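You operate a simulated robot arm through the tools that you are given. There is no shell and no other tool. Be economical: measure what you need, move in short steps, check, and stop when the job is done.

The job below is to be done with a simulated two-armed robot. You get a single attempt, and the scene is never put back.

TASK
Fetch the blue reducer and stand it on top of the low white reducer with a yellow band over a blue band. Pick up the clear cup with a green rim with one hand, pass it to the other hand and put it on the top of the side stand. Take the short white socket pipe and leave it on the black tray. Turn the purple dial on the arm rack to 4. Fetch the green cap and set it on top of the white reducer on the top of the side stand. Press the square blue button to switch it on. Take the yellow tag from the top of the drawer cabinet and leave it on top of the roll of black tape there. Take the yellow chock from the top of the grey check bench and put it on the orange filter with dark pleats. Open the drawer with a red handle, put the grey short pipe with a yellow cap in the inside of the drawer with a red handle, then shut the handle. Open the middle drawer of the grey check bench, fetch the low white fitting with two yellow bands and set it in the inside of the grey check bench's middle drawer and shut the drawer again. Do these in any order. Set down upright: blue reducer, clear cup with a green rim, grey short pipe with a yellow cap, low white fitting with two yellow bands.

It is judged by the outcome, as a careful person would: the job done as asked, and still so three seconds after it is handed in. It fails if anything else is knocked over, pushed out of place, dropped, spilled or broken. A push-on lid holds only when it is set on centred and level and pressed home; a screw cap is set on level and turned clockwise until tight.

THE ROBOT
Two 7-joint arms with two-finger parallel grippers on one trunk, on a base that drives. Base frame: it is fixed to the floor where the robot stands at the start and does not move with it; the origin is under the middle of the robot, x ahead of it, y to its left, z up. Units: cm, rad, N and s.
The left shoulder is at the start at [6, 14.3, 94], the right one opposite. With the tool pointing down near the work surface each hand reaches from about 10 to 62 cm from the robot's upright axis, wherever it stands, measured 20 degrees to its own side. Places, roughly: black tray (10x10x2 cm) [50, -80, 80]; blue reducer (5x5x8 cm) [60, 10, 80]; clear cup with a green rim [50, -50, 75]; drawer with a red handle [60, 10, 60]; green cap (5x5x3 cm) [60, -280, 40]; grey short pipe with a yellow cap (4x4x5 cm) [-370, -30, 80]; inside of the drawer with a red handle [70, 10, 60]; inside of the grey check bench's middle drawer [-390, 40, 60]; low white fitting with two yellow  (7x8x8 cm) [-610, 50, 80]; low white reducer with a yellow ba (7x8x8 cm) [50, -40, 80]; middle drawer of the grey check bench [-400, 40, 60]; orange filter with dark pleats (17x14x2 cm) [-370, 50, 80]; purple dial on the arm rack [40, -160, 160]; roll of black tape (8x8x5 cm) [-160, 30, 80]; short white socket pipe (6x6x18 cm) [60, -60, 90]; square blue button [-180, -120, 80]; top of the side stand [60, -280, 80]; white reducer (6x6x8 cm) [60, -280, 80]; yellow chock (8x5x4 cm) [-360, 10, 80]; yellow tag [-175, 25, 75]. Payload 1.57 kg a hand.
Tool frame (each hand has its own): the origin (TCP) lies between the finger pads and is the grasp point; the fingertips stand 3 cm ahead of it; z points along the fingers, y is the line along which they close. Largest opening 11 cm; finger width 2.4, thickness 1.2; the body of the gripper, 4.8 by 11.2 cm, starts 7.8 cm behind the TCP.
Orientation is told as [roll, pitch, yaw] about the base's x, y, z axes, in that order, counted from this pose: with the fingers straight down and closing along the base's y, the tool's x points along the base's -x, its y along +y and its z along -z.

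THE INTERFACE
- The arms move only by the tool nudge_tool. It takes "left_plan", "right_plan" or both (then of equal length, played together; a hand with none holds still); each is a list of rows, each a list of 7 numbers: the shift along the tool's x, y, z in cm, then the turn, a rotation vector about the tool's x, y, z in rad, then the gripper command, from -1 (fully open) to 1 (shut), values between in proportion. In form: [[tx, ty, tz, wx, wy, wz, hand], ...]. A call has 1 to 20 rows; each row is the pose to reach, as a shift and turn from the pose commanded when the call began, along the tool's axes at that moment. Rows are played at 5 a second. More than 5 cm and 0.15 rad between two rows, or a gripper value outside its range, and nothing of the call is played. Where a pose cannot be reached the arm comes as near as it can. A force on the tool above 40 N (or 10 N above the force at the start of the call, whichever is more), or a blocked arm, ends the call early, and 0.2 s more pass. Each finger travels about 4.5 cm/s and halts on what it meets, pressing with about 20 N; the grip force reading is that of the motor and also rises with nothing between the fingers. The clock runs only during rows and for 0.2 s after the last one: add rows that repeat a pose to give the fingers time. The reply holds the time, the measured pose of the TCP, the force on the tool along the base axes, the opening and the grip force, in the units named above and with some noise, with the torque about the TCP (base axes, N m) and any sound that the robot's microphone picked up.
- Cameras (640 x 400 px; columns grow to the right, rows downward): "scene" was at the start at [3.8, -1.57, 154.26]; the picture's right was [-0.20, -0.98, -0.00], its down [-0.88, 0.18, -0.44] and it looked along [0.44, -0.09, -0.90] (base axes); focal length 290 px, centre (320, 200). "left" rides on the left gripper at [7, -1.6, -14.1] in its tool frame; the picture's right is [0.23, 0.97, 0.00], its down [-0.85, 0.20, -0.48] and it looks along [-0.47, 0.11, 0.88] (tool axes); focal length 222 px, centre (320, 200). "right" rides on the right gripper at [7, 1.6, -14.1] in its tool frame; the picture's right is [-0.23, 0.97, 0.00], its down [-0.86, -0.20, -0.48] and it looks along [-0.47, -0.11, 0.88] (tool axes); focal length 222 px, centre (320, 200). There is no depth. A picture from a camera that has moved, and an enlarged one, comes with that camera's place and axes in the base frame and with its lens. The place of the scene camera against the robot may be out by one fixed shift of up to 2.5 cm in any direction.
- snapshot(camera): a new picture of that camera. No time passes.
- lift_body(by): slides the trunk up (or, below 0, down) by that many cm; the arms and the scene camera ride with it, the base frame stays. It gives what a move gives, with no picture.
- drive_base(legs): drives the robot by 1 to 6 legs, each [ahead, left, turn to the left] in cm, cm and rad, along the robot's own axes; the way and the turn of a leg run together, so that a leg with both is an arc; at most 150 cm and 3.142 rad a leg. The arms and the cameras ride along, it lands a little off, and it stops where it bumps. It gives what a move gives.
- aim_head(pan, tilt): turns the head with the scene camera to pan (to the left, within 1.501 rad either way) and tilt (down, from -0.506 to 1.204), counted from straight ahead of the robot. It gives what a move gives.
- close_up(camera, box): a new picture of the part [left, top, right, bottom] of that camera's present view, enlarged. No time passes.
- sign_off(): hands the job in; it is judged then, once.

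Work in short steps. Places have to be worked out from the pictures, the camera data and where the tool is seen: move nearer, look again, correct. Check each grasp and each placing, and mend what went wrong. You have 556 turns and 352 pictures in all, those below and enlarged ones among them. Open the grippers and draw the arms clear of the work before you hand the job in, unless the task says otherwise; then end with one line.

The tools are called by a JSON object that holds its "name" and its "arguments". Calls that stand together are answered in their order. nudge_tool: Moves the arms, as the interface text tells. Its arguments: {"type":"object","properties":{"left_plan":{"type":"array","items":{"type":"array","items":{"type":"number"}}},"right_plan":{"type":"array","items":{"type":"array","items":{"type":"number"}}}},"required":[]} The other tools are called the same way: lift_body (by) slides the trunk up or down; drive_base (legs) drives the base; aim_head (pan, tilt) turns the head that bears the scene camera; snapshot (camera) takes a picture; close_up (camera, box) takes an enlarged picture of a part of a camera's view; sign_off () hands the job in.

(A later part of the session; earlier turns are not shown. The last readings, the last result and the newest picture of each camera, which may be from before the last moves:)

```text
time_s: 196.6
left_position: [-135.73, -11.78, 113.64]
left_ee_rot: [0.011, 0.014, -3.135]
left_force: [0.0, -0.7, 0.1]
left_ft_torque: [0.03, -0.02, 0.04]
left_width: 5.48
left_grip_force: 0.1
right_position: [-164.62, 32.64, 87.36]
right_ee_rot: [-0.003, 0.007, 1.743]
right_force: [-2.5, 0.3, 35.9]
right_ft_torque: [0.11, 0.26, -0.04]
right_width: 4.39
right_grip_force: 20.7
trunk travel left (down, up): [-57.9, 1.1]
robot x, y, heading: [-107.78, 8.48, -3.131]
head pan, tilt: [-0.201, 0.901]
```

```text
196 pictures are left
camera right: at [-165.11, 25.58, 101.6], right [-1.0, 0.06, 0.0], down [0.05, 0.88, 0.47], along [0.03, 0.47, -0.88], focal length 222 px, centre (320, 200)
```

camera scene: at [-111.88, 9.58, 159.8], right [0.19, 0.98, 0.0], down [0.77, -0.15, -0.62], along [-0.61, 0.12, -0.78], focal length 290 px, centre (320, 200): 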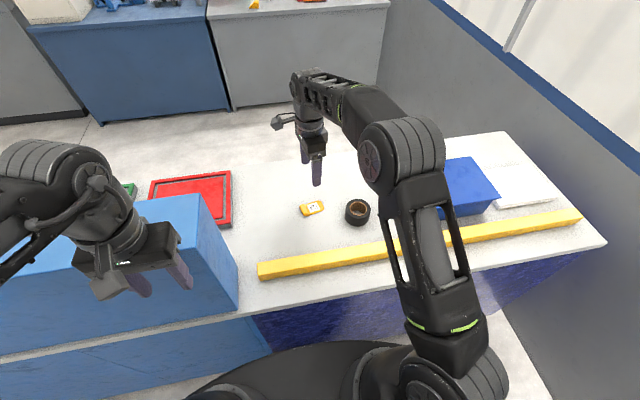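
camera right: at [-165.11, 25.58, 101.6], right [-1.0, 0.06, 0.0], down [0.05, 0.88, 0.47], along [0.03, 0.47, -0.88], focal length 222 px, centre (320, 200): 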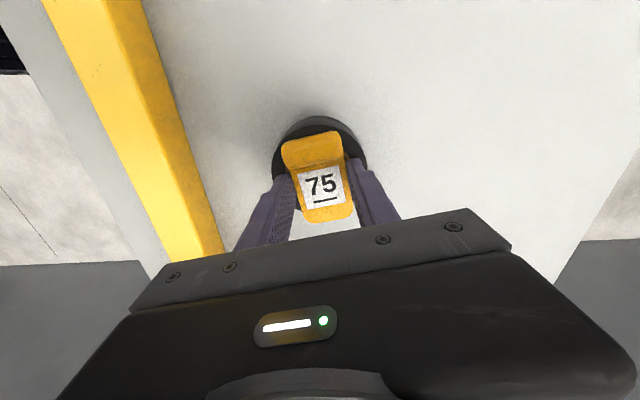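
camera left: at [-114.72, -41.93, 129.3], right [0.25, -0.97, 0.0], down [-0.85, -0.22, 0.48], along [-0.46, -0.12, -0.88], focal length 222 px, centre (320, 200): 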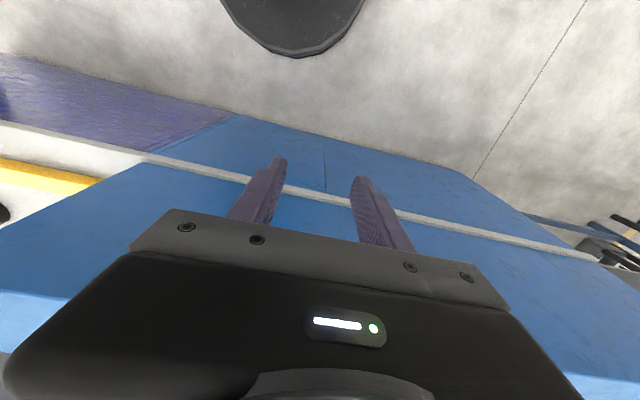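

Firm contact at 36 N. I'll ease up 0.3, open and rise.

{"name": "nudge_tool", "arguments": {"right_plan": [[0, 0, -0.4, 0, 0, 0, 1], [0, 0, -0.4, 0, 0, 0, 0.1], [0, 0, -0.4, 0, 0, 0, -0.1], [0, 0, -0.4, 0, 0, 0, -0.1], [0, 0, -4, 0, 0, 0, -0.1], [0, 0, -8, 0, 0, 0, -0.1], [0, 0, -12, 0, 0, 0, -0.1], [0, 0, -12, 0, 0, 0, -0.1]]}}

{"name": "snapshot", "arguments": {"camera": "right"}}

{"name": "close_up", "arguments": {"camera": "scene", "box": [260, 150, 440, 270]}}

```text
time_s: 198.4
left_position: [-135.93, -11.68, 113.6]
left_ee_rot: [0.012, 0.017, -3.136]
left_force: [0.1, -0.7, -0.6]
left_ft_torque: [0.0, -0.01, 0.01]
left_width: 5.52
left_grip_force: 0.0
right_position: [-164.63, 32.93, 99.35]
right_ee_rot: [-0.009, 0.009, 1.741]
right_force: [-1.0, -0.7, 0.3]
right_ft_torque: [0.0, -0.02, -0.01]
right_width: 6.04
right_grip_force: 0.2
trunk travel left (down, up): [-57.9, 1.1]
robot x, y, heading: [-108.05, 8.54, -3.133]
head pan, tilt: [-0.201, 0.901]
```

```text
195 pictures are left
camera right: at [-165.22, 25.94, 113.43], right [-1.0, 0.06, -0.01], down [0.05, 0.88, 0.47], along [0.04, 0.47, -0.88], focal length 222 px, centre (320, 200)
```

right: 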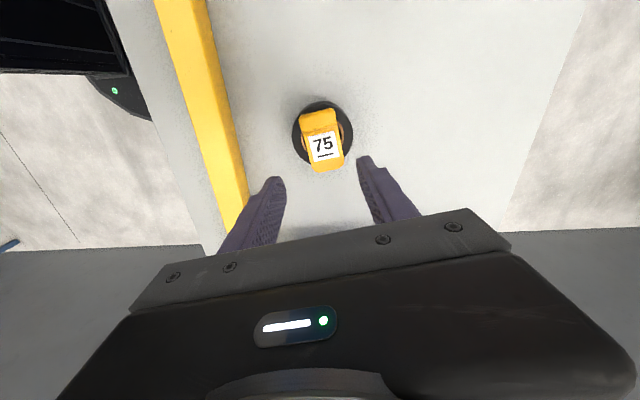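

```text
3.33 times, centred on (350, 210) of scene
camera zoom: at [-111.93, 9.58, 159.8], right [0.19, 0.98, 0.0], down [0.77, -0.15, -0.62], along [-0.61, 0.12, -0.78], focal length 966 px, centre (220, 167)
```

zoom: 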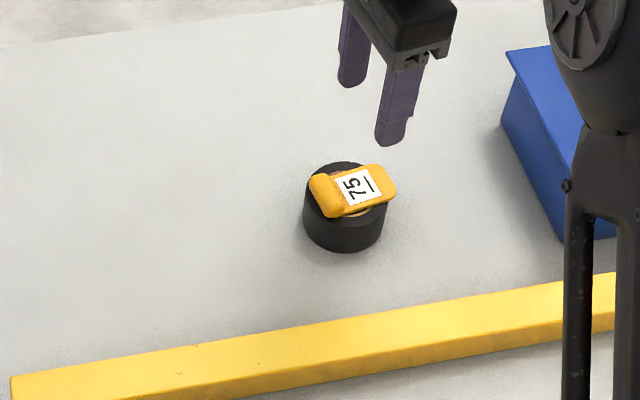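

The tag rests on the roll. I'll back away 35 cm, bring the right hand back to its neutral turn, and look left for the blue button.

{"name": "drive_base", "arguments": {"legs": [[-40, 0, -0.008]]}}

{"name": "nudge_tool", "arguments": {"right_plan": [[0, 0, -1.5, 0, 0, -0.14, 0], [0, 0, -3, 0, 0, -0.28, 0], [0, 0, -4, 0, 0, -0.42, 0], [0, 0, -5, 0, 0, -0.56, 0], [0, 3, -6, 0, 0, -0.7, 0], [0, 6, -7, 0, 0, -0.84, 0], [0, 9, -8, 0, 0, -0.98, 0], [0, 12, -9, 0, 0, -1.12, 0], [0, 15, -10, 0, 0, -1.26, 0], [0, 17, -10, 0, 0, -1.41, 0], [0, 17, -10, 0, 0, -1.41, 0]]}}

{"name": "aim_head", "arguments": {"pan": 1.0, "tilt": 0.45}}

{"name": "snapshot", "arguments": {"camera": "scene"}}

```text
time_s: 200.9
left_position: [-95.61, -11.17, 113.72]
left_ee_rot: [0.011, 0.016, 3.14]
left_force: [0.7, 0.2, 0.3]
left_ft_torque: [-0.01, 0.0, -0.01]
left_width: 5.53
left_grip_force: 0.0
right_position: [-123.77, 33.65, 99.35]
right_ee_rot: [-0.008, 0.008, 1.735]
right_force: [-0.4, 0.5, -0.6]
right_ft_torque: [0.0, -0.02, -0.02]
right_width: 6.03
right_grip_force: 0.1
trunk travel left (down, up): [-57.9, 1.1]
robot x, y, heading: [-67.94, 8.38, -3.136]
head pan, tilt: [-0.201, 0.901]
```

```text
time_s: 203.3
left_position: [-95.4, -11.24, 113.66]
left_ee_rot: [0.013, 0.016, 3.14]
left_force: [1.1, 0.0, 0.0]
left_ft_torque: [-0.01, 0.03, -0.01]
left_width: 5.49
left_grip_force: 0.0
right_position: [-135.41, 35.54, 107.31]
right_ee_rot: [-0.087, -0.112, 2.909]
right_force: [1.1, 0.1, -0.4]
right_ft_torque: [-0.01, 0.05, -0.02]
right_width: 5.5
right_grip_force: 0.0
right hand out of reach, approached as far as the arm can: row 7, 8, 9, 10, 11
trunk travel left (down, up): [-57.9, 1.1]
robot x, y, heading: [-67.95, 8.89, -3.137]
head pan, tilt: [-0.201, 0.901]
```

```text
time_s: 204.7
left_position: [-95.55, -11.21, 113.54]
left_ee_rot: [0.01, 0.016, 3.139]
left_force: [0.0, 0.3, -0.1]
left_ft_torque: [-0.01, -0.02, 0.01]
left_width: 5.49
left_grip_force: 0.0
right_position: [-135.5, 35.51, 107.05]
right_ee_rot: [-0.087, -0.111, 2.91]
right_force: [-0.7, 0.8, -0.7]
right_ft_torque: [0.01, 0.0, -0.02]
right_width: 5.51
right_grip_force: 0.1
trunk travel left (down, up): [-57.9, 1.1]
robot x, y, heading: [-67.77, 8.95, -3.141]
head pan, tilt: [1.0, 0.45]
```

```text
193 pictures are left
camera scene: at [-68.92, 0.65, 163.64], right [-0.84, 0.54, 0.0], down [0.23, 0.37, -0.9], along [-0.48, -0.76, -0.44], focal length 290 px, centre (320, 200)
```

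scene: 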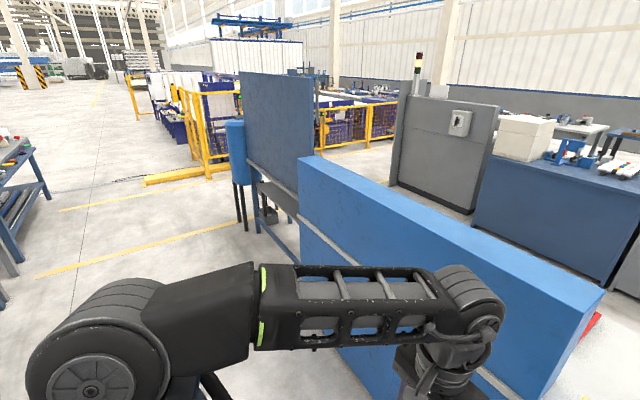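

The right hand drifted outward during that turn, so I'll bring it back near the robot and level it.

{"name": "nudge_tool", "arguments": {"right_plan": [[4, -1.2, -1, -0.012, 0.016, -0.033, 0], [8, -2.4, -2, -0.025, 0.032, -0.066, 0], [12, -3.6, -3, -0.037, 0.048, -0.1, 0], [16, -4.8, -4, -0.05, 0.064, -0.13, 0], [20, -6, -5, -0.062, 0.08, -0.165, 0], [24, -7.2, -6, -0.075, 0.096, -0.2, 0], [26.4, -7.8, -6, -0.087, 0.112, -0.23, 0], [26.4, -7.8, -6, -0.087, 0.112, -0.23, 0]]}}

{"name": "aim_head", "arguments": {"pan": 0.7, "tilt": 0.3}}

{"name": "snapshot", "arguments": {"camera": "scene"}}

```text
time_s: 206.5
left_position: [-95.58, -11.27, 113.6]
left_ee_rot: [0.011, 0.017, 3.138]
left_force: [0.7, -0.7, 0.1]
left_ft_torque: [0.04, 0.02, -0.01]
left_width: 5.5
left_grip_force: 0.1
right_position: [-107.64, 36.07, 110.93]
right_ee_rot: [-0.01, 0.014, 3.133]
right_force: [0.4, -0.4, 0.5]
right_ft_torque: [0.01, 0.0, 0.0]
right_width: 5.51
right_grip_force: 0.0
trunk travel left (down, up): [-57.9, 1.1]
robot x, y, heading: [-67.79, 8.53, -3.135]
head pan, tilt: [1.0, 0.45]
```

```text
time_s: 207.3
left_position: [-95.54, -11.31, 113.59]
left_ee_rot: [0.012, 0.016, 3.14]
left_force: [0.7, 0.3, -0.2]
left_ft_torque: [0.01, 0.05, 0.04]
left_width: 5.47
left_grip_force: 0.1
right_position: [-107.44, 36.0, 110.96]
right_ee_rot: [-0.011, 0.014, 3.133]
right_force: [0.6, -0.2, 0.2]
right_ft_torque: [-0.02, 0.02, 0.0]
right_width: 5.49
right_grip_force: 0.1
trunk travel left (down, up): [-57.9, 1.1]
robot x, y, heading: [-67.7, 8.92, -3.136]
head pan, tilt: [0.7, 0.3]
```

```text
192 pictures are left
camera scene: at [-71.08, 2.35, 165.03], right [-0.65, 0.76, 0.0], down [0.23, 0.19, -0.96], along [-0.73, -0.62, -0.3], focal length 290 px, centre (320, 200)
```

scene: 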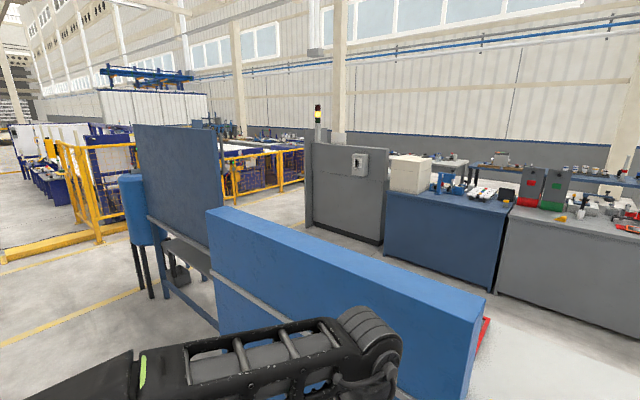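

I'll take the long way round the south end: turn to face -y and drive down the aisle, stopping to look before turning west.

{"name": "drive_base", "arguments": {"legs": [[0, 0, 1.571], [150, 0, 0], [140, 0, 0], [60, 0, 0]]}}

{"name": "aim_head", "arguments": {"pan": -0.9, "tilt": 0.35}}

{"name": "snapshot", "arguments": {"camera": "scene"}}

```text
time_s: 228.1
left_position: [-43.26, -367.55, 113.55]
left_ee_rot: [0.011, 0.019, -1.561]
left_force: [-0.5, 0.0, 0.1]
left_ft_torque: [0.01, 0.0, -0.01]
left_width: 5.49
left_grip_force: 0.1
right_position: [-90.59, -380.07, 110.91]
right_ee_rot: [-0.01, 0.013, -1.57]
right_force: [0.5, -0.5, 0.0]
right_ft_torque: [0.04, 0.01, 0.02]
right_width: 5.48
right_grip_force: 0.0
trunk travel left (down, up): [-57.9, 1.1]
robot x, y, heading: [-63.4, -339.78, -1.555]
head pan, tilt: [0.7, 0.3]
```

```text
time_s: 229.7
left_position: [-43.41, -367.5, 113.6]
left_ee_rot: [0.013, 0.017, -1.562]
left_force: [-0.3, -0.6, 0.6]
left_ft_torque: [0.01, 0.03, -0.03]
left_width: 5.49
left_grip_force: 0.1
right_position: [-90.46, -380.1, 111.02]
right_ee_rot: [-0.011, 0.015, -1.57]
right_force: [0.1, -0.1, -0.3]
right_ft_torque: [-0.02, 0.0, -0.01]
right_width: 5.53
right_grip_force: 0.1
trunk travel left (down, up): [-57.9, 1.1]
robot x, y, heading: [-63.36, -339.41, -1.556]
head pan, tilt: [-0.901, 0.351]
```

```text
191 pictures are left
camera scene: at [-70.11, -343.06, 164.56], right [-0.63, 0.77, 0.0], down [0.27, 0.22, -0.94], along [-0.73, -0.59, -0.34], focal length 290 px, centre (320, 200)
```

scene: 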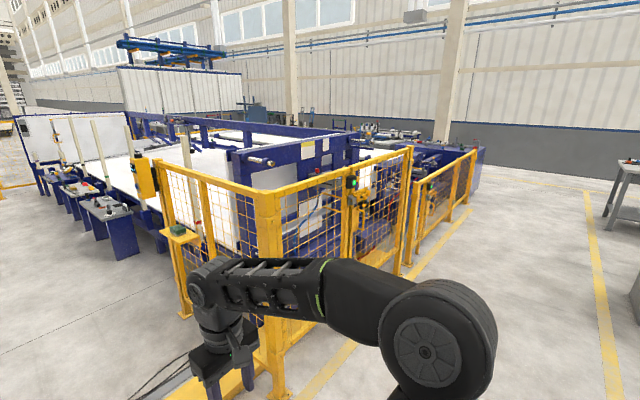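

The yellow fence runs along y ≈ -440 and the floor to the west is open. I'll go on to y ≈ -370, turn west and drive to x ≈ -250.

{"name": "drive_base", "arguments": {"legs": [[32, 0, 0], [0, 0, -1.571]]}}

{"name": "aim_head", "arguments": {"pan": -0.3, "tilt": 0.4}}

{"name": "snapshot", "arguments": {"camera": "scene"}}

```text
time_s: 235.7
left_position: [-90.78, -392.29, 113.59]
left_ee_rot: [0.012, 0.017, -3.132]
left_force: [-1.1, -0.4, 0.5]
left_ft_torque: [-0.03, -0.02, -0.02]
left_width: 5.48
left_grip_force: 0.1
right_position: [-103.18, -345.01, 110.91]
right_ee_rot: [-0.01, 0.014, -3.139]
right_force: [0.0, 0.0, -0.1]
right_ft_torque: [0.01, 0.01, 0.01]
right_width: 5.48
right_grip_force: 0.0
trunk travel left (down, up): [-57.9, 1.1]
robot x, y, heading: [-62.65, -372.28, -3.127]
head pan, tilt: [-0.901, 0.351]
```

```text
time_s: 236.7
left_position: [-90.72, -392.29, 113.65]
left_ee_rot: [0.011, 0.016, -3.133]
left_force: [0.0, -0.7, 0.3]
left_ft_torque: [0.0, 0.02, 0.03]
left_width: 5.51
left_grip_force: 0.0
right_position: [-103.26, -345.09, 110.97]
right_ee_rot: [-0.011, 0.014, -3.141]
right_force: [0.5, -0.4, -0.5]
right_ft_torque: [0.02, -0.02, 0.0]
right_width: 5.49
right_grip_force: 0.1
trunk travel left (down, up): [-57.9, 1.1]
robot x, y, heading: [-63.07, -372.31, -3.129]
head pan, tilt: [-0.3, 0.4]
```

```text
190 pictures are left
camera scene: at [-68.21, -369.74, 164.11], right [0.28, 0.96, 0.0], down [0.37, -0.11, -0.92], along [-0.88, 0.26, -0.39], focal length 290 px, centre (320, 200)
```

scene: 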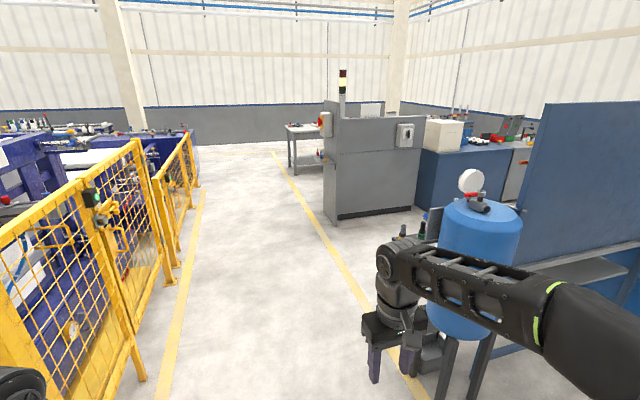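

The aisle west is clear. I'll drive on past the drum.

{"name": "drive_base", "arguments": {"legs": [[150, 0, 0], [40, 0, 0]]}}

{"name": "aim_head", "arguments": {"pan": -1.45, "tilt": 0.35}}

{"name": "snapshot", "arguments": {"camera": "scene"}}

```text
time_s: 246.2
left_position: [-279.06, -397.02, 113.56]
left_ee_rot: [0.012, 0.017, -3.115]
left_force: [-0.8, -0.3, -0.5]
left_ft_torque: [0.04, -0.04, 0.03]
left_width: 5.51
left_grip_force: 0.0
right_position: [-292.5, -350.01, 110.79]
right_ee_rot: [-0.009, 0.014, -3.121]
right_force: [-0.2, 0.1, 0.0]
right_ft_torque: [0.0, -0.04, 0.0]
right_width: 5.5
right_grip_force: 0.1
trunk travel left (down, up): [-57.9, 1.1]
robot x, y, heading: [-251.8, -376.31, -3.107]
head pan, tilt: [-0.3, 0.4]
```

```text
time_s: 247.6
left_position: [-278.94, -397.01, 113.66]
left_ee_rot: [0.013, 0.016, -3.117]
left_force: [-0.6, -1.1, 1.2]
left_ft_torque: [-0.01, 0.0, -0.02]
left_width: 5.52
left_grip_force: 0.0
right_position: [-292.3, -349.93, 110.86]
right_ee_rot: [-0.011, 0.014, -3.122]
right_force: [-0.6, 0.0, 0.2]
right_ft_torque: [0.0, 0.01, 0.03]
right_width: 5.49
right_grip_force: 0.0
trunk travel left (down, up): [-57.9, 1.1]
robot x, y, heading: [-251.3, -376.44, -3.11]
head pan, tilt: [-1.45, 0.351]
```

```text
189 pictures are left
camera scene: at [-249.44, -367.39, 164.56], right [0.99, 0.15, 0.0], down [0.05, -0.34, -0.94], along [-0.14, 0.93, -0.34], focal length 290 px, centre (320, 200)
```

scene: 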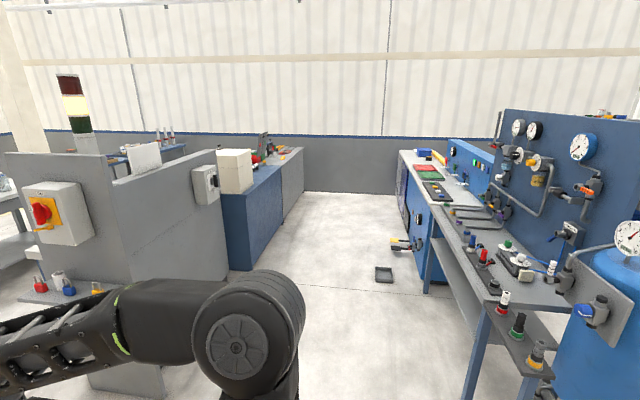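

Now I can see the fronts: a test bench with gauges and then the counter. I'll zoom in to find the square blue button near y -120.

{"name": "close_up", "arguments": {"camera": "scene", "box": [370, 130, 530, 300]}}

{"name": "close_up", "arguments": {"camera": "scene", "box": [400, 200, 600, 390]}}

```text
2.35 times, centred on (450, 215) of scene
camera zoom: at [-249.44, -367.39, 164.56], right [0.99, 0.15, 0.0], down [0.05, -0.34, -0.94], along [-0.14, 0.93, -0.34], focal length 682 px, centre (14, 165)
```

zoom: 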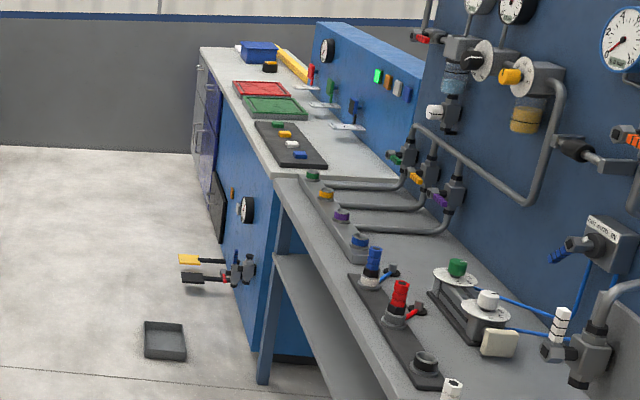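

```text
2.11 times, centred on (500, 295) of scene
camera zoom: at [-249.44, -367.39, 164.56], right [0.99, 0.15, 0.0], down [0.05, -0.34, -0.94], along [-0.14, 0.93, -0.34], focal length 610 px, centre (-59, 0)
```

zoom: 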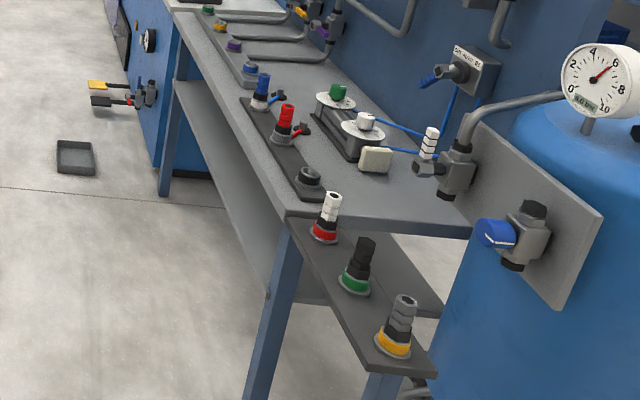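

I see four square buttons on a black plate on the counter; the blue one is at about (-178, -109, 80). A tray lies on the floor near (-223, -118), so I'll approach from the north side of it.

{"name": "drive_base", "arguments": {"legs": [[0, 0, -1.602], [0, 14, 0], [150, 0, 0], [145, 0, 0]]}}

{"name": "aim_head", "arguments": {"pan": -1.2, "tilt": 0.7}}

{"name": "snapshot", "arguments": {"camera": "scene"}}

```text
time_s: 266.6
left_position: [-284.49, -54.73, 113.65]
left_ee_rot: [0.014, 0.018, 1.539]
left_force: [0.0, 0.7, -0.1]
left_ft_torque: [0.0, -0.03, 0.01]
left_width: 5.51
left_grip_force: 0.1
right_position: [-236.68, -44.25, 110.97]
right_ee_rot: [-0.011, 0.014, 1.532]
right_force: [0.2, -0.9, 0.3]
right_ft_torque: [-0.01, -0.01, 0.0]
right_width: 5.5
right_grip_force: 0.1
trunk travel left (down, up): [-57.9, 1.1]
robot x, y, heading: [-265.67, -83.41, 1.544]
head pan, tilt: [-1.45, 0.351]
```

```text
time_s: 267.4
left_position: [-284.44, -54.72, 113.52]
left_ee_rot: [0.012, 0.016, 1.541]
left_force: [0.2, -0.1, 0.0]
left_ft_torque: [0.02, -0.01, -0.01]
left_width: 5.5
left_grip_force: 0.0
right_position: [-236.7, -44.14, 110.92]
right_ee_rot: [-0.011, 0.012, 1.532]
right_force: [-0.3, -0.4, -0.1]
right_ft_torque: [-0.01, 0.02, 0.03]
right_width: 5.49
right_grip_force: 0.1
trunk travel left (down, up): [-57.9, 1.1]
robot x, y, heading: [-265.07, -83.06, 1.542]
head pan, tilt: [-1.201, 0.7]
```

```text
186 pictures are left
camera scene: at [-256.77, -83.73, 161.43], right [0.34, -0.94, 0.0], down [-0.61, -0.22, -0.77], along [0.72, 0.26, -0.64], focal length 290 px, centre (320, 200)
```

scene: 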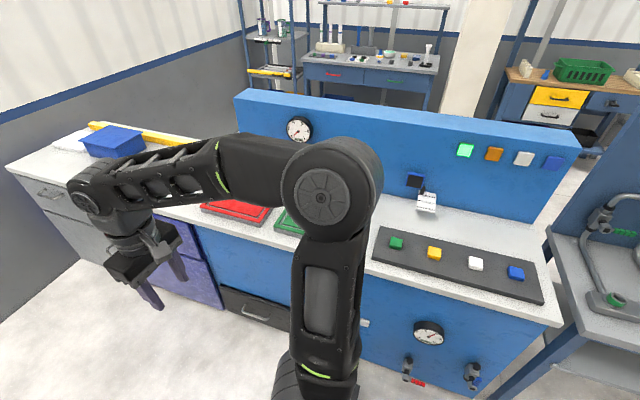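

Clear view: the blue button is at about (-180, -126), the right-most on the black plate. I'll turn to face +x and drive in at y ≈ -85, north of the floor tray.

{"name": "drive_base", "arguments": {"legs": [[0, 0, -1.542], [36, 0, 0]]}}

{"name": "aim_head", "arguments": {"pan": -0.6, "tilt": 0.9}}

{"name": "snapshot", "arguments": {"camera": "scene"}}

{"name": "snapshot", "arguments": {"camera": "right"}}

```text
time_s: 272.9
left_position: [-217.87, -63.34, 113.63]
left_ee_rot: [0.011, 0.016, -0.002]
left_force: [-1.0, 0.3, 0.5]
left_ft_torque: [-0.01, -0.13, -0.02]
left_width: 5.5
left_grip_force: 0.0
right_position: [-206.1, -110.86, 111.06]
right_ee_rot: [-0.011, 0.011, -0.011]
right_force: [-0.7, 0.3, 0.9]
right_ft_torque: [0.02, -0.11, -0.01]
right_width: 5.51
right_grip_force: 0.0
trunk travel left (down, up): [-57.9, 1.1]
robot x, y, heading: [-246.01, -83.54, 0.002]
head pan, tilt: [-1.201, 0.7]
stopped in leg 2: the robot was blocked; the commanded pose is now the measured one
```

```text
time_s: 273.9
left_position: [-217.81, -63.39, 113.46]
left_ee_rot: [0.012, 0.02, -0.003]
left_force: [-0.2, -0.4, -0.1]
left_ft_torque: [0.02, -0.01, 0.02]
left_width: 5.49
left_grip_force: 0.0
right_position: [-205.65, -110.68, 110.87]
right_ee_rot: [-0.011, 0.016, -0.008]
right_force: [0.1, 0.2, 0.6]
right_ft_torque: [0.0, 0.03, -0.01]
right_width: 5.49
right_grip_force: 0.0
trunk travel left (down, up): [-57.9, 1.1]
robot x, y, heading: [-245.7, -83.15, 0.003]
head pan, tilt: [-0.6, 0.901]
```

```text
185 pictures are left
camera scene: at [-241.6, -87.87, 159.81], right [-0.56, -0.83, 0.0], down [-0.65, 0.44, -0.62], along [0.51, -0.35, -0.78], focal length 290 px, centre (320, 200)
```

scene: 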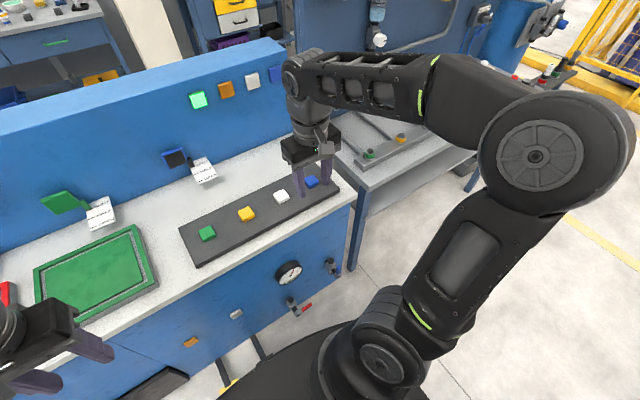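

```text
184 pictures are left
camera right: at [-212.42, -108.95, 124.97], right [0.24, 0.97, -0.01], down [0.86, -0.2, 0.47], along [0.45, -0.12, -0.88], focal length 222 px, centre (320, 200)
```

right: 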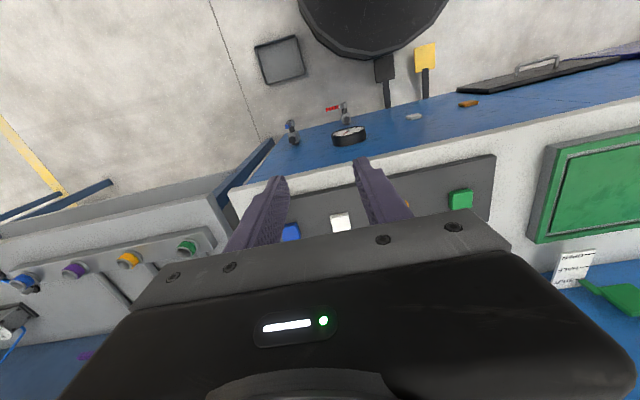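

The base is against the foot pedals, so the button is about 74 cm away from here. I'll back off 3 cm, turn a little right and tilt the right hand forward for more reach.

{"name": "drive_base", "arguments": {"legs": [[-4, 0, 0], [0, 0, -0.3]]}}

{"name": "nudge_tool", "arguments": {"right_plan": [[0, 0, -0.5, 0, -0.13, 0, 0.5], [0, 0, -1, 0, -0.26, 0, 1], [0, 0, -1, 0, -0.39, 0, 1], [0, 0, -1, 0, -0.52, 0, 1], [0, 0, -1, 0, -0.65, 0, 1], [0, 0, -1, 0, -0.78, 0, 1], [0, 0, -1, 0, -0.91, 0, 1], [0, 0, -1, 0, -1.04, 0, 1], [0, 0, -1, 0, -1.04, 0, 1]]}}

{"name": "snapshot", "arguments": {"camera": "right"}}

{"name": "snapshot", "arguments": {"camera": "scene"}}

```text
time_s: 275.7
left_position: [-217.02, -72.65, 113.54]
left_ee_rot: [0.013, 0.02, -0.306]
left_force: [0.3, 0.4, -0.4]
left_ft_torque: [-0.01, 0.0, 0.0]
left_width: 5.49
left_grip_force: 0.0
right_position: [-219.63, -121.53, 110.71]
right_ee_rot: [-0.011, 0.015, -0.313]
right_force: [0.1, 0.7, 0.7]
right_ft_torque: [0.0, -0.02, 0.01]
right_width: 5.48
right_grip_force: 0.0
trunk travel left (down, up): [-57.9, 1.1]
robot x, y, heading: [-249.48, -83.28, -0.303]
head pan, tilt: [-0.6, 0.901]
```

```text
time_s: 277.7
left_position: [-216.88, -72.64, 113.52]
left_ee_rot: [0.011, 0.019, -0.305]
left_force: [0.7, 0.3, 0.1]
left_ft_torque: [0.02, 0.0, 0.0]
left_width: 5.51
left_grip_force: 0.0
right_position: [-216.11, -125.44, 115.91]
right_ee_rot: [-0.021, -1.023, -0.294]
right_force: [-0.1, -0.3, 0.1]
right_ft_torque: [-0.03, 0.01, -0.01]
right_width: 0.0
right_grip_force: 19.7
right hand out of reach, approached as far as the arm can: row 6, 7, 8, 9
trunk travel left (down, up): [-57.9, 1.1]
robot x, y, heading: [-249.4, -83.25, -0.301]
head pan, tilt: [-0.6, 0.901]
```

```text
183 pictures are left
camera right: at [-230.59, -118.97, 117.16], right [0.41, 0.89, 0.18], down [-0.02, -0.19, 0.98], along [0.91, -0.41, -0.06], focal length 222 px, centre (320, 200)
```

right: 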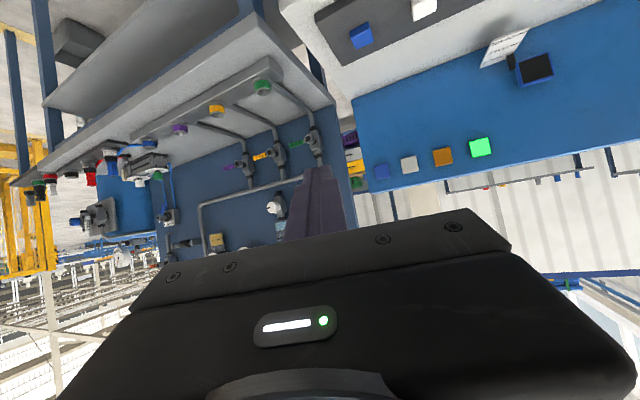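

```text
182 pictures are left
camera scene: at [-247.04, -88.63, 159.81], right [-0.78, -0.62, 0.0], down [-0.49, 0.61, -0.62], along [0.39, -0.49, -0.78], focal length 290 px, centre (320, 200)
```

scene: 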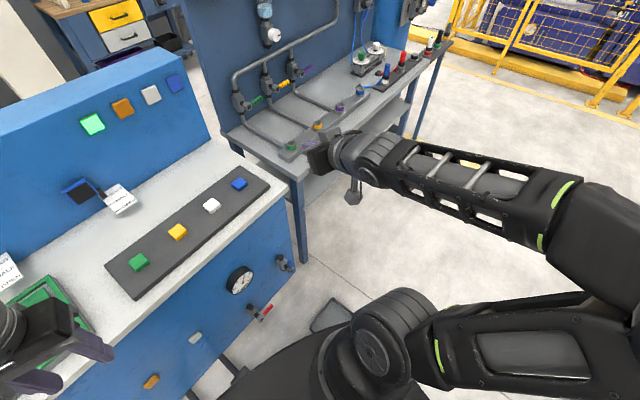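

The blue button is at (-183.7, -123.8). I'll bring the closed fingertips to a few centimetres above it.

{"name": "nudge_tool", "arguments": {"right_plan": [[0.8, 1.2, 4.2, 0, 0, 0, 1], [1.6, 2.4, 8.4, 0, 0, 0, 1], [2.4, 3.6, 12.7, 0, 0, 0, 1], [3.2, 4.8, 16.9, 0, 0, 0, 1], [4.1, 6, 21.1, 0, 0, 0, 1], [4.9, 7.3, 25.3, 0, 0, 0, 1], [5.7, 8.5, 29.6, 0, 0, 0, 1], [6.5, 9.7, 33.8, 0, 0, 0, 1], [7.3, 10.9, 38, 0, 0, 0, 1], [7.3, 10.9, 38, 0, 0, 0, 1]]}}

{"name": "snapshot", "arguments": {"camera": "right"}}

{"name": "snapshot", "arguments": {"camera": "scene"}}

```text
time_s: 279.9
left_position: [-217.07, -72.58, 113.5]
left_ee_rot: [0.011, 0.017, -0.306]
left_force: [-0.4, 1.1, -0.2]
left_ft_torque: [-0.02, 0.03, 0.04]
left_width: 5.51
left_grip_force: 0.1
right_position: [-185.5, -124.05, 89.96]
right_ee_rot: [-0.022, -1.025, -0.293]
right_force: [0.0, 0.0, 0.5]
right_ft_torque: [0.01, 0.0, 0.01]
right_width: 0.01
right_grip_force: 19.8
trunk travel left (down, up): [-57.9, 1.1]
robot x, y, heading: [-249.34, -83.18, -0.299]
head pan, tilt: [-0.6, 0.901]
```

```text
181 pictures are left
camera right: at [-199.98, -117.66, 91.27], right [0.41, 0.89, 0.18], down [-0.03, -0.19, 0.98], along [0.91, -0.41, -0.06], focal length 222 px, centre (320, 200)
```

right: 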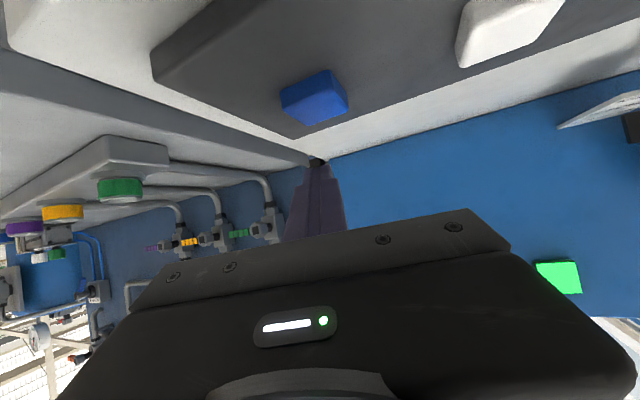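

```text
180 pictures are left
camera scene: at [-247.08, -88.65, 159.81], right [-0.78, -0.62, 0.0], down [-0.49, 0.61, -0.62], along [0.39, -0.49, -0.78], focal length 290 px, centre (320, 200)
```

scene: 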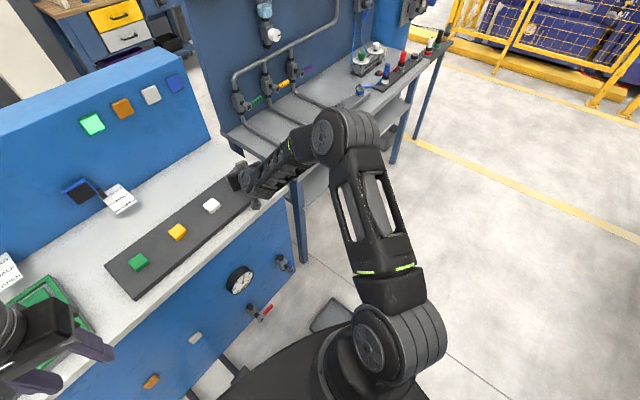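

The button's centre refines to (-183.2, -124.0, 81.5). I'll shift half a centimetre and go down to just above it.

{"name": "nudge_tool", "arguments": {"right_plan": [[-0.17, 0.62, 0.29, 0, 0, 0, 1], [1.5, 0.62, 1.33, 0, 0, 0, 1], [3.2, 0.62, 2.37, 0, 0, 0, 1], [3.2, 0.62, 2.37, 0, 0, 0, 1]]}}

{"name": "snapshot", "arguments": {"camera": "right"}}

```text
time_s: 280.9
left_position: [-216.96, -72.71, 113.68]
left_ee_rot: [0.013, 0.02, -0.307]
left_force: [-0.7, -0.2, 0.0]
left_ft_torque: [0.0, -0.01, 0.02]
left_width: 5.51
left_grip_force: 0.1
right_position: [-184.8, -123.78, 86.06]
right_ee_rot: [-0.022, -1.025, -0.296]
right_force: [0.4, 0.2, 0.7]
right_ft_torque: [-0.03, -0.04, 0.02]
right_width: 0.01
right_grip_force: 20.0
trunk travel left (down, up): [-57.9, 1.1]
robot x, y, heading: [-249.51, -83.29, -0.299]
head pan, tilt: [-0.6, 0.901]
```

```text
179 pictures are left
camera right: at [-199.37, -117.41, 87.32], right [0.41, 0.89, 0.18], down [-0.03, -0.19, 0.98], along [0.91, -0.41, -0.06], focal length 222 px, centre (320, 200)
```

right: 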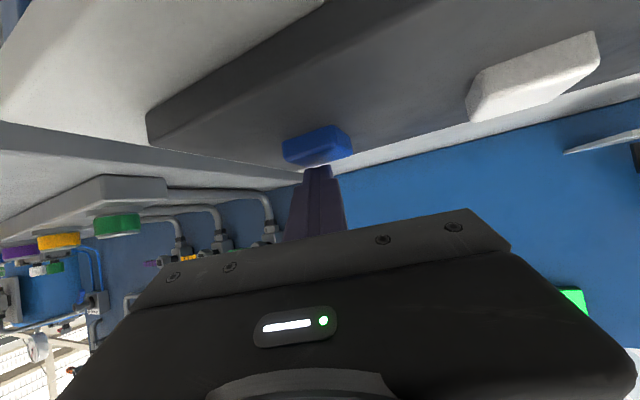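

The fingertip is right over the button. I'll press down in small steps and watch force and lamp.

{"name": "nudge_tool", "arguments": {"right_plan": [[0.43, 0, 0.26, 0, 0, 0, 1], [0.85, 0, 0.52, 0, 0, 0, 1], [1.28, 0, 0.78, 0, 0, 0, 1], [1.7, 0, 1.04, 0, 0, 0, 1], [1.7, 0, 1.04, 0, 0, 0, 1]]}}

{"name": "close_up", "arguments": {"camera": "scene", "box": [60, 50, 280, 230]}}

{"name": "snapshot", "arguments": {"camera": "right"}}

```text
time_s: 281.9
left_position: [-216.99, -72.68, 113.65]
left_ee_rot: [0.012, 0.018, -0.308]
left_force: [-0.1, 0.3, 0.2]
left_ft_torque: [0.04, 0.03, 0.01]
left_width: 5.49
left_grip_force: 0.0
right_position: [-184.39, -123.89, 85.38]
right_ee_rot: [-0.03, -1.053, -0.294]
right_force: [-4.0, 0.7, 20.4]
right_ft_torque: [-0.13, -0.29, 0.02]
right_width: 0.0
right_grip_force: 20.0
trunk travel left (down, up): [-57.9, 1.1]
robot x, y, heading: [-249.99, -83.17, -0.3]
head pan, tilt: [-0.6, 0.901]
heard: click
stopped in row 4 (right hand): the force on the tool passed its limit at 43 N (the readings are from after the stop); the commanded pose is now the measured one
```

```text
2.22 times, centred on (170, 140) of scene
camera zoom: at [-247.19, -88.53, 159.81], right [-0.79, -0.62, 0.0], down [-0.48, 0.61, -0.62], along [0.39, -0.49, -0.78], focal length 644 px, centre (653, 333)
```

zoom: 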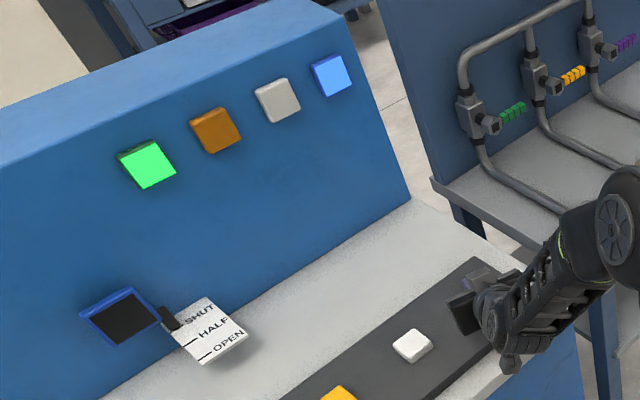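

```text
177 pictures are left
camera right: at [-198.87, -117.48, 86.2], right [0.41, 0.89, 0.18], down [-0.05, -0.18, 0.98], along [0.91, -0.41, -0.03], focal length 222 px, centre (320, 200)
```

right: 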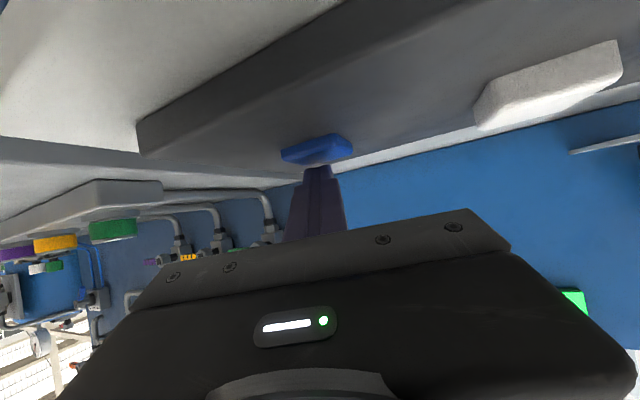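

I heard a click and the blue lamp is now lit. I'll lift straight off, draw the hand back and confirm the lamp stays on.

{"name": "nudge_tool", "arguments": {"right_plan": [[-2.6, 0, -1.6, 0, 0, 0, 1], [-5.1, 0, -3.1, 0, 0, 0, 1], [-6, -2, -7, 0, 0, 0, 1], [-6, -4, -11, 0, 0, 0, 1], [-6, -6, -15, 0, 0, 0, 1], [-6, -8, -19, 0, 0, 0, 0.5], [-6, -10, -23, 0, 0, 0, 0], [-6, -12, -27, 0, 0, 0, 0], [-6, -12, -27, 0, 0, 0, 0]]}}

{"name": "close_up", "arguments": {"camera": "scene", "box": [60, 50, 280, 230]}}

```text
time_s: 283.9
left_position: [-216.91, -72.74, 113.54]
left_ee_rot: [0.011, 0.021, -0.308]
left_force: [0.0, 0.4, -0.1]
left_ft_torque: [0.0, 0.01, 0.01]
left_width: 5.47
left_grip_force: 0.1
right_position: [-207.29, -128.84, 103.62]
right_ee_rot: [-0.025, -1.038, -0.293]
right_force: [-0.4, 0.0, -0.8]
right_ft_torque: [0.0, -0.03, -0.02]
right_width: 5.5
right_grip_force: 0.1
trunk travel left (down, up): [-57.9, 1.1]
robot x, y, heading: [-249.16, -83.39, -0.301]
head pan, tilt: [-0.6, 0.901]
```

```text
2.22 times, centred on (170, 140) of scene
camera zoom: at [-246.94, -88.67, 159.8], right [-0.78, -0.62, 0.0], down [-0.49, 0.62, -0.62], along [0.38, -0.49, -0.78], focal length 644 px, centre (653, 333)
```

zoom: 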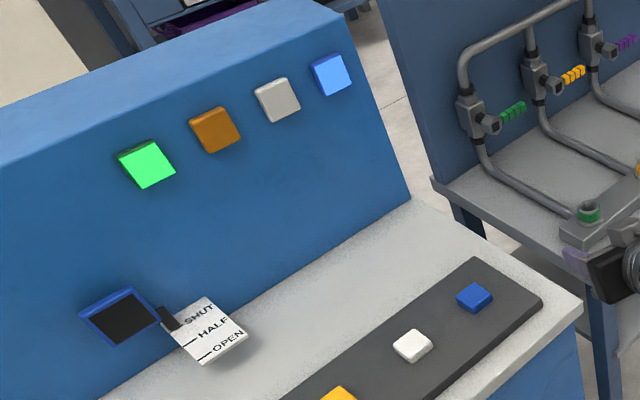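

The lamp stays lit, so the button task is done. I'll straighten the right hand and then drive back south and around to the front of the grey check bench.

{"name": "drive_base", "arguments": {"legs": [[-22, 0, 0]]}}

{"name": "nudge_tool", "arguments": {"right_plan": [[0, 0, -1, 0, 0.13, 0, 0], [0, 0, -2, 0, 0.26, 0, 0], [0, 0, -3, 0, 0.39, 0, 0], [0, 0, -4, 0, 0.52, 0, 0], [0, 0, -5, 0, 0.65, 0, 0], [0, 0, -5, 0, 0.78, 0, 0], [0, 0, -5, 0, 0.91, 0, 0], [0, 0, -5, 0, 1.038, 0, 0], [0, 0, -5, 0, 1.038, 0, 0]]}}

{"name": "drive_base", "arguments": {"legs": [[0, 0, -1.27], [150, 0, 0], [135, 0, 0], [0, 0, -1.571]]}}

{"name": "aim_head", "arguments": {"pan": -0.2, "tilt": 0.4}}

{"name": "snapshot", "arguments": {"camera": "scene"}}

```text
time_s: 285.6
left_position: [-238.14, -66.1, 113.49]
left_ee_rot: [0.013, 0.018, -0.306]
left_force: [-0.7, 0.1, 0.0]
left_ft_torque: [0.0, -0.01, 0.0]
left_width: 5.48
left_grip_force: 0.1
right_position: [-228.53, -122.36, 103.77]
right_ee_rot: [-0.026, -1.043, -0.292]
right_force: [-0.6, 1.1, -0.4]
right_ft_torque: [0.0, 0.03, -0.01]
right_width: 5.53
right_grip_force: 0.1
trunk travel left (down, up): [-57.9, 1.1]
robot x, y, heading: [-270.33, -76.63, -0.3]
head pan, tilt: [-0.6, 0.901]
```

```text
time_s: 287.6
left_position: [-237.91, -66.29, 113.5]
left_ee_rot: [0.012, 0.018, -0.306]
left_force: [0.5, -0.2, -0.3]
left_ft_torque: [0.03, -0.03, -0.03]
left_width: 5.52
left_grip_force: 0.0
right_position: [-232.44, -120.96, 106.33]
right_ee_rot: [-0.013, -0.001, -0.314]
right_force: [-0.1, 1.1, -0.4]
right_ft_torque: [0.0, -0.02, 0.02]
right_width: 5.51
right_grip_force: 0.0
right hand out of reach, approached as far as the arm can: row 2, 3
trunk travel left (down, up): [-57.9, 1.1]
robot x, y, heading: [-270.44, -76.48, -0.3]
head pan, tilt: [-0.6, 0.901]
```

```text
time_s: 308.3
left_position: [-303.22, -380.1, 113.55]
left_ee_rot: [0.012, 0.019, 3.112]
left_force: [1.0, 0.8, -0.2]
left_ft_torque: [0.02, 0.0, 0.01]
left_width: 5.51
left_grip_force: 0.0
right_position: [-323.75, -328.99, 106.36]
right_ee_rot: [-0.014, -0.003, 3.107]
right_force: [0.8, 0.2, 0.2]
right_ft_torque: [-0.04, -0.02, 0.0]
right_width: 5.49
right_grip_force: 0.1
trunk travel left (down, up): [-57.9, 1.1]
robot x, y, heading: [-274.96, -361.01, 3.116]
head pan, tilt: [-0.6, 0.901]
```

```text
time_s: 309.3
left_position: [-303.38, -380.2, 113.53]
left_ee_rot: [0.014, 0.018, 3.114]
left_force: [0.5, -0.7, 0.2]
left_ft_torque: [-0.02, 0.03, 0.01]
left_width: 5.5
left_grip_force: 0.0
right_position: [-323.75, -329.03, 106.34]
right_ee_rot: [-0.013, -0.002, 3.106]
right_force: [0.0, -0.4, -0.4]
right_ft_torque: [-0.01, 0.0, 0.02]
right_width: 5.51
right_grip_force: 0.1
trunk travel left (down, up): [-57.9, 1.1]
robot x, y, heading: [-274.97, -361.09, 3.117]
head pan, tilt: [-0.201, 0.4]
```

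```text
175 pictures are left
camera scene: at [-280.27, -359.3, 164.1], right [0.22, 0.98, 0.0], down [0.38, -0.09, -0.92], along [-0.9, 0.2, -0.39], focal length 290 px, centre (320, 200)
```

scene: 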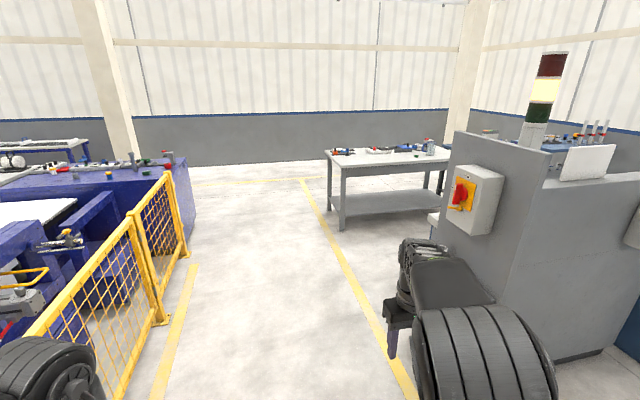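

I'll continue west past the grey cabinet with the switch, then look north.

{"name": "drive_base", "arguments": {"legs": [[150, 0, 0.024], [55, 0, 0]]}}

{"name": "aim_head", "arguments": {"pan": -1.3, "tilt": 0.4}}

{"name": "snapshot", "arguments": {"camera": "scene"}}

```text
time_s: 319.6
left_position: [-511.72, -381.42, 113.45]
left_ee_rot: [0.013, 0.019, -3.133]
left_force: [0.3, -0.2, 1.1]
left_ft_torque: [0.01, -0.02, -0.01]
left_width: 5.5
left_grip_force: 0.1
right_position: [-533.78, -331.06, 106.11]
right_ee_rot: [-0.014, -0.002, -3.14]
right_force: [-0.2, -0.2, -0.2]
right_ft_torque: [0.0, -0.02, 0.01]
right_width: 5.47
right_grip_force: 0.1
trunk travel left (down, up): [-57.9, 1.1]
robot x, y, heading: [-484.08, -361.16, -3.13]
head pan, tilt: [-0.201, 0.4]
```

```text
time_s: 321.0
left_position: [-511.66, -381.33, 113.48]
left_ee_rot: [0.013, 0.019, -3.132]
left_force: [0.5, -0.3, 0.6]
left_ft_torque: [0.0, 0.0, 0.0]
left_width: 5.49
left_grip_force: 0.1
right_position: [-533.83, -331.0, 106.37]
right_ee_rot: [-0.012, -0.002, -3.14]
right_force: [-0.6, -0.4, 0.4]
right_ft_torque: [-0.01, 0.01, 0.02]
right_width: 5.5
right_grip_force: 0.1
trunk travel left (down, up): [-57.9, 1.1]
robot x, y, heading: [-484.0, -361.06, -3.13]
head pan, tilt: [-1.3, 0.4]
```

```text
174 pictures are left
camera scene: at [-482.88, -352.51, 164.11], right [0.96, 0.28, 0.0], down [0.11, -0.37, -0.92], along [-0.26, 0.88, -0.39], focal length 290 px, centre (320, 200)
```

scene: 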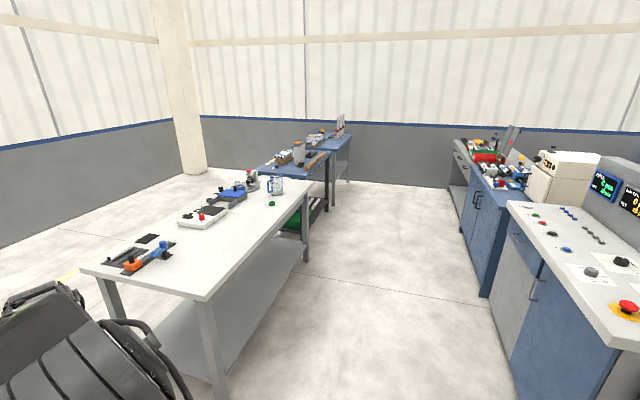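

The aisle between the tables is clear. I'll turn north and drive up to about y -60, then look at the bench and the fitting's table.

{"name": "drive_base", "arguments": {"legs": [[0, 0, -1.582], [150, 0, 0], [145, 0, 0]]}}

{"name": "aim_head", "arguments": {"pan": -0.6, "tilt": 0.55}}

{"name": "snapshot", "arguments": {"camera": "scene"}}

{"name": "aim_head", "arguments": {"pan": 0.7, "tilt": 0.55}}

{"name": "snapshot", "arguments": {"camera": "scene"}}

```text
time_s: 339.0
left_position: [-500.34, -38.23, 113.52]
left_ee_rot: [0.012, 0.018, 1.546]
left_force: [0.6, 0.5, -0.2]
left_ft_torque: [0.01, 0.0, 0.01]
left_width: 5.5
left_grip_force: 0.0
right_position: [-449.3, -17.74, 106.36]
right_ee_rot: [-0.013, 0.0, 1.539]
right_force: [0.2, 0.5, 0.5]
right_ft_torque: [-0.02, 0.01, -0.01]
right_width: 5.55
right_grip_force: 0.1
trunk travel left (down, up): [-57.9, 1.1]
robot x, y, heading: [-481.47, -66.98, 1.556]
head pan, tilt: [-1.3, 0.4]
```

```text
time_s: 340.1
left_position: [-500.34, -38.29, 113.51]
left_ee_rot: [0.013, 0.02, 1.547]
left_force: [-0.2, -0.9, 0.3]
left_ft_torque: [0.01, -0.01, 0.01]
left_width: 5.5
left_grip_force: 0.1
right_position: [-449.19, -17.63, 106.35]
right_ee_rot: [-0.014, -0.002, 1.541]
right_force: [-0.2, 0.1, 0.4]
right_ft_torque: [-0.01, 0.0, -0.02]
right_width: 5.49
right_grip_force: 0.1
trunk travel left (down, up): [-57.9, 1.1]
robot x, y, heading: [-480.7, -66.3, 1.549]
head pan, tilt: [-0.6, 0.55]
```

```text
173 pictures are left
camera scene: at [-475.17, -62.64, 162.74], right [0.81, -0.58, 0.0], down [-0.3, -0.43, -0.85], along [0.5, 0.69, -0.52], focal length 290 px, centre (320, 200)
```

scene: 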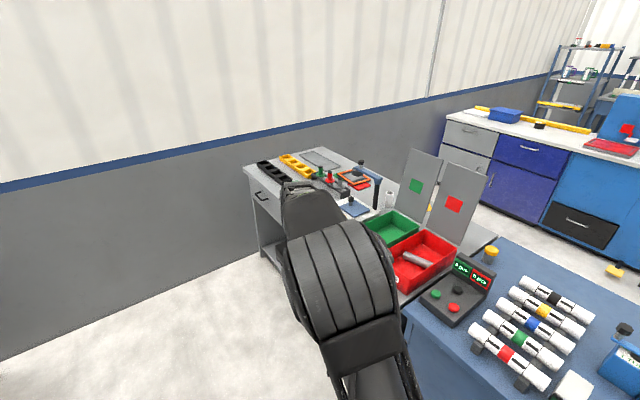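

```text
time_s: 341.6
left_position: [-500.33, -38.28, 113.48]
left_ee_rot: [0.013, 0.02, 1.546]
left_force: [0.8, -0.1, 0.1]
left_ft_torque: [-0.05, 0.0, 0.01]
left_width: 5.5
left_grip_force: 0.1
right_position: [-449.16, -17.78, 106.33]
right_ee_rot: [-0.014, -0.003, 1.539]
right_force: [0.2, 0.5, -0.1]
right_ft_torque: [0.01, 0.03, 0.02]
right_width: 5.52
right_grip_force: 0.0
trunk travel left (down, up): [-57.9, 1.1]
robot x, y, heading: [-480.88, -66.67, 1.551]
head pan, tilt: [0.7, 0.55]
```

```text
172 pictures are left
camera scene: at [-486.03, -62.96, 162.73], right [0.78, 0.63, 0.0], down [0.33, -0.41, -0.85], along [-0.54, 0.66, -0.52], focal length 290 px, centre (320, 200)
```

scene: 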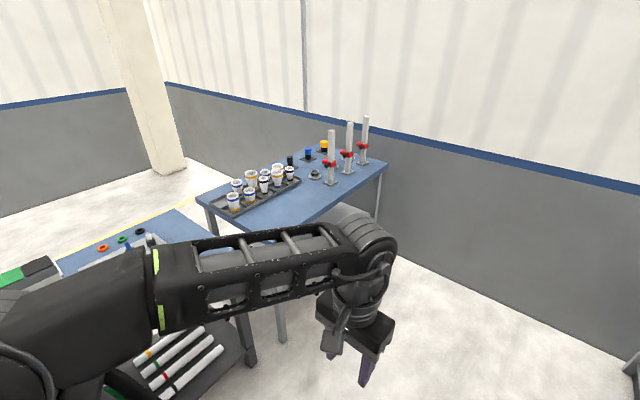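

The far table holds a tray of eight banded fittings. I'll zoom in to find the one with two yellow bands, and zoom on the check bench too.

{"name": "close_up", "arguments": {"camera": "scene", "box": [190, 130, 340, 230]}}

{"name": "aim_head", "arguments": {"pan": -0.5, "tilt": 0.5}}

{"name": "close_up", "arguments": {"camera": "scene", "box": [220, 120, 500, 300]}}

```text
4.00 times, centred on (265, 180) of scene
camera zoom: at [-486.03, -62.96, 162.73], right [0.78, 0.63, 0.0], down [0.33, -0.41, -0.85], along [-0.54, 0.66, -0.52], focal length 1159 px, centre (540, 280)
```

zoom: 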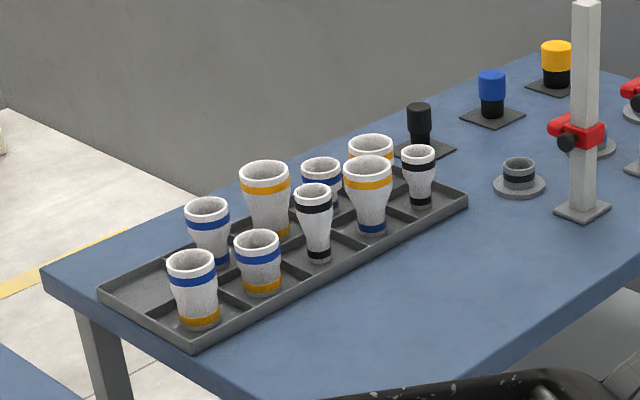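

```text
time_s: 343.0
left_position: [-500.21, -38.28, 113.53]
left_ee_rot: [0.01, 0.02, 1.548]
left_force: [-0.2, -0.5, -0.2]
left_ft_torque: [-0.02, 0.01, 0.02]
left_width: 5.48
left_grip_force: 0.0
right_position: [-449.24, -17.71, 106.22]
right_ee_rot: [-0.014, -0.001, 1.539]
right_force: [-0.2, -0.4, -0.1]
right_ft_torque: [0.0, -0.01, -0.04]
right_width: 5.5
right_grip_force: 0.0
trunk travel left (down, up): [-57.9, 1.1]
robot x, y, heading: [-480.92, -66.74, 1.551]
head pan, tilt: [-0.499, 0.499]
```

```text
2.22 times, centred on (360, 210) of scene
camera zoom: at [-475.89, -62.04, 163.19], right [0.87, -0.49, 0.0], down [-0.24, -0.42, -0.88], along [0.43, 0.76, -0.48], focal length 644 px, centre (231, 178)
```

zoom: 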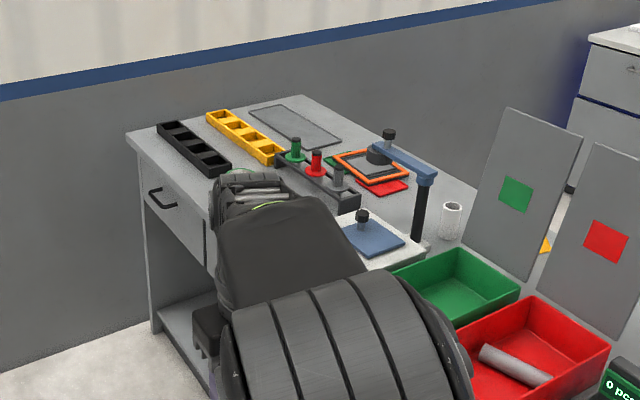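

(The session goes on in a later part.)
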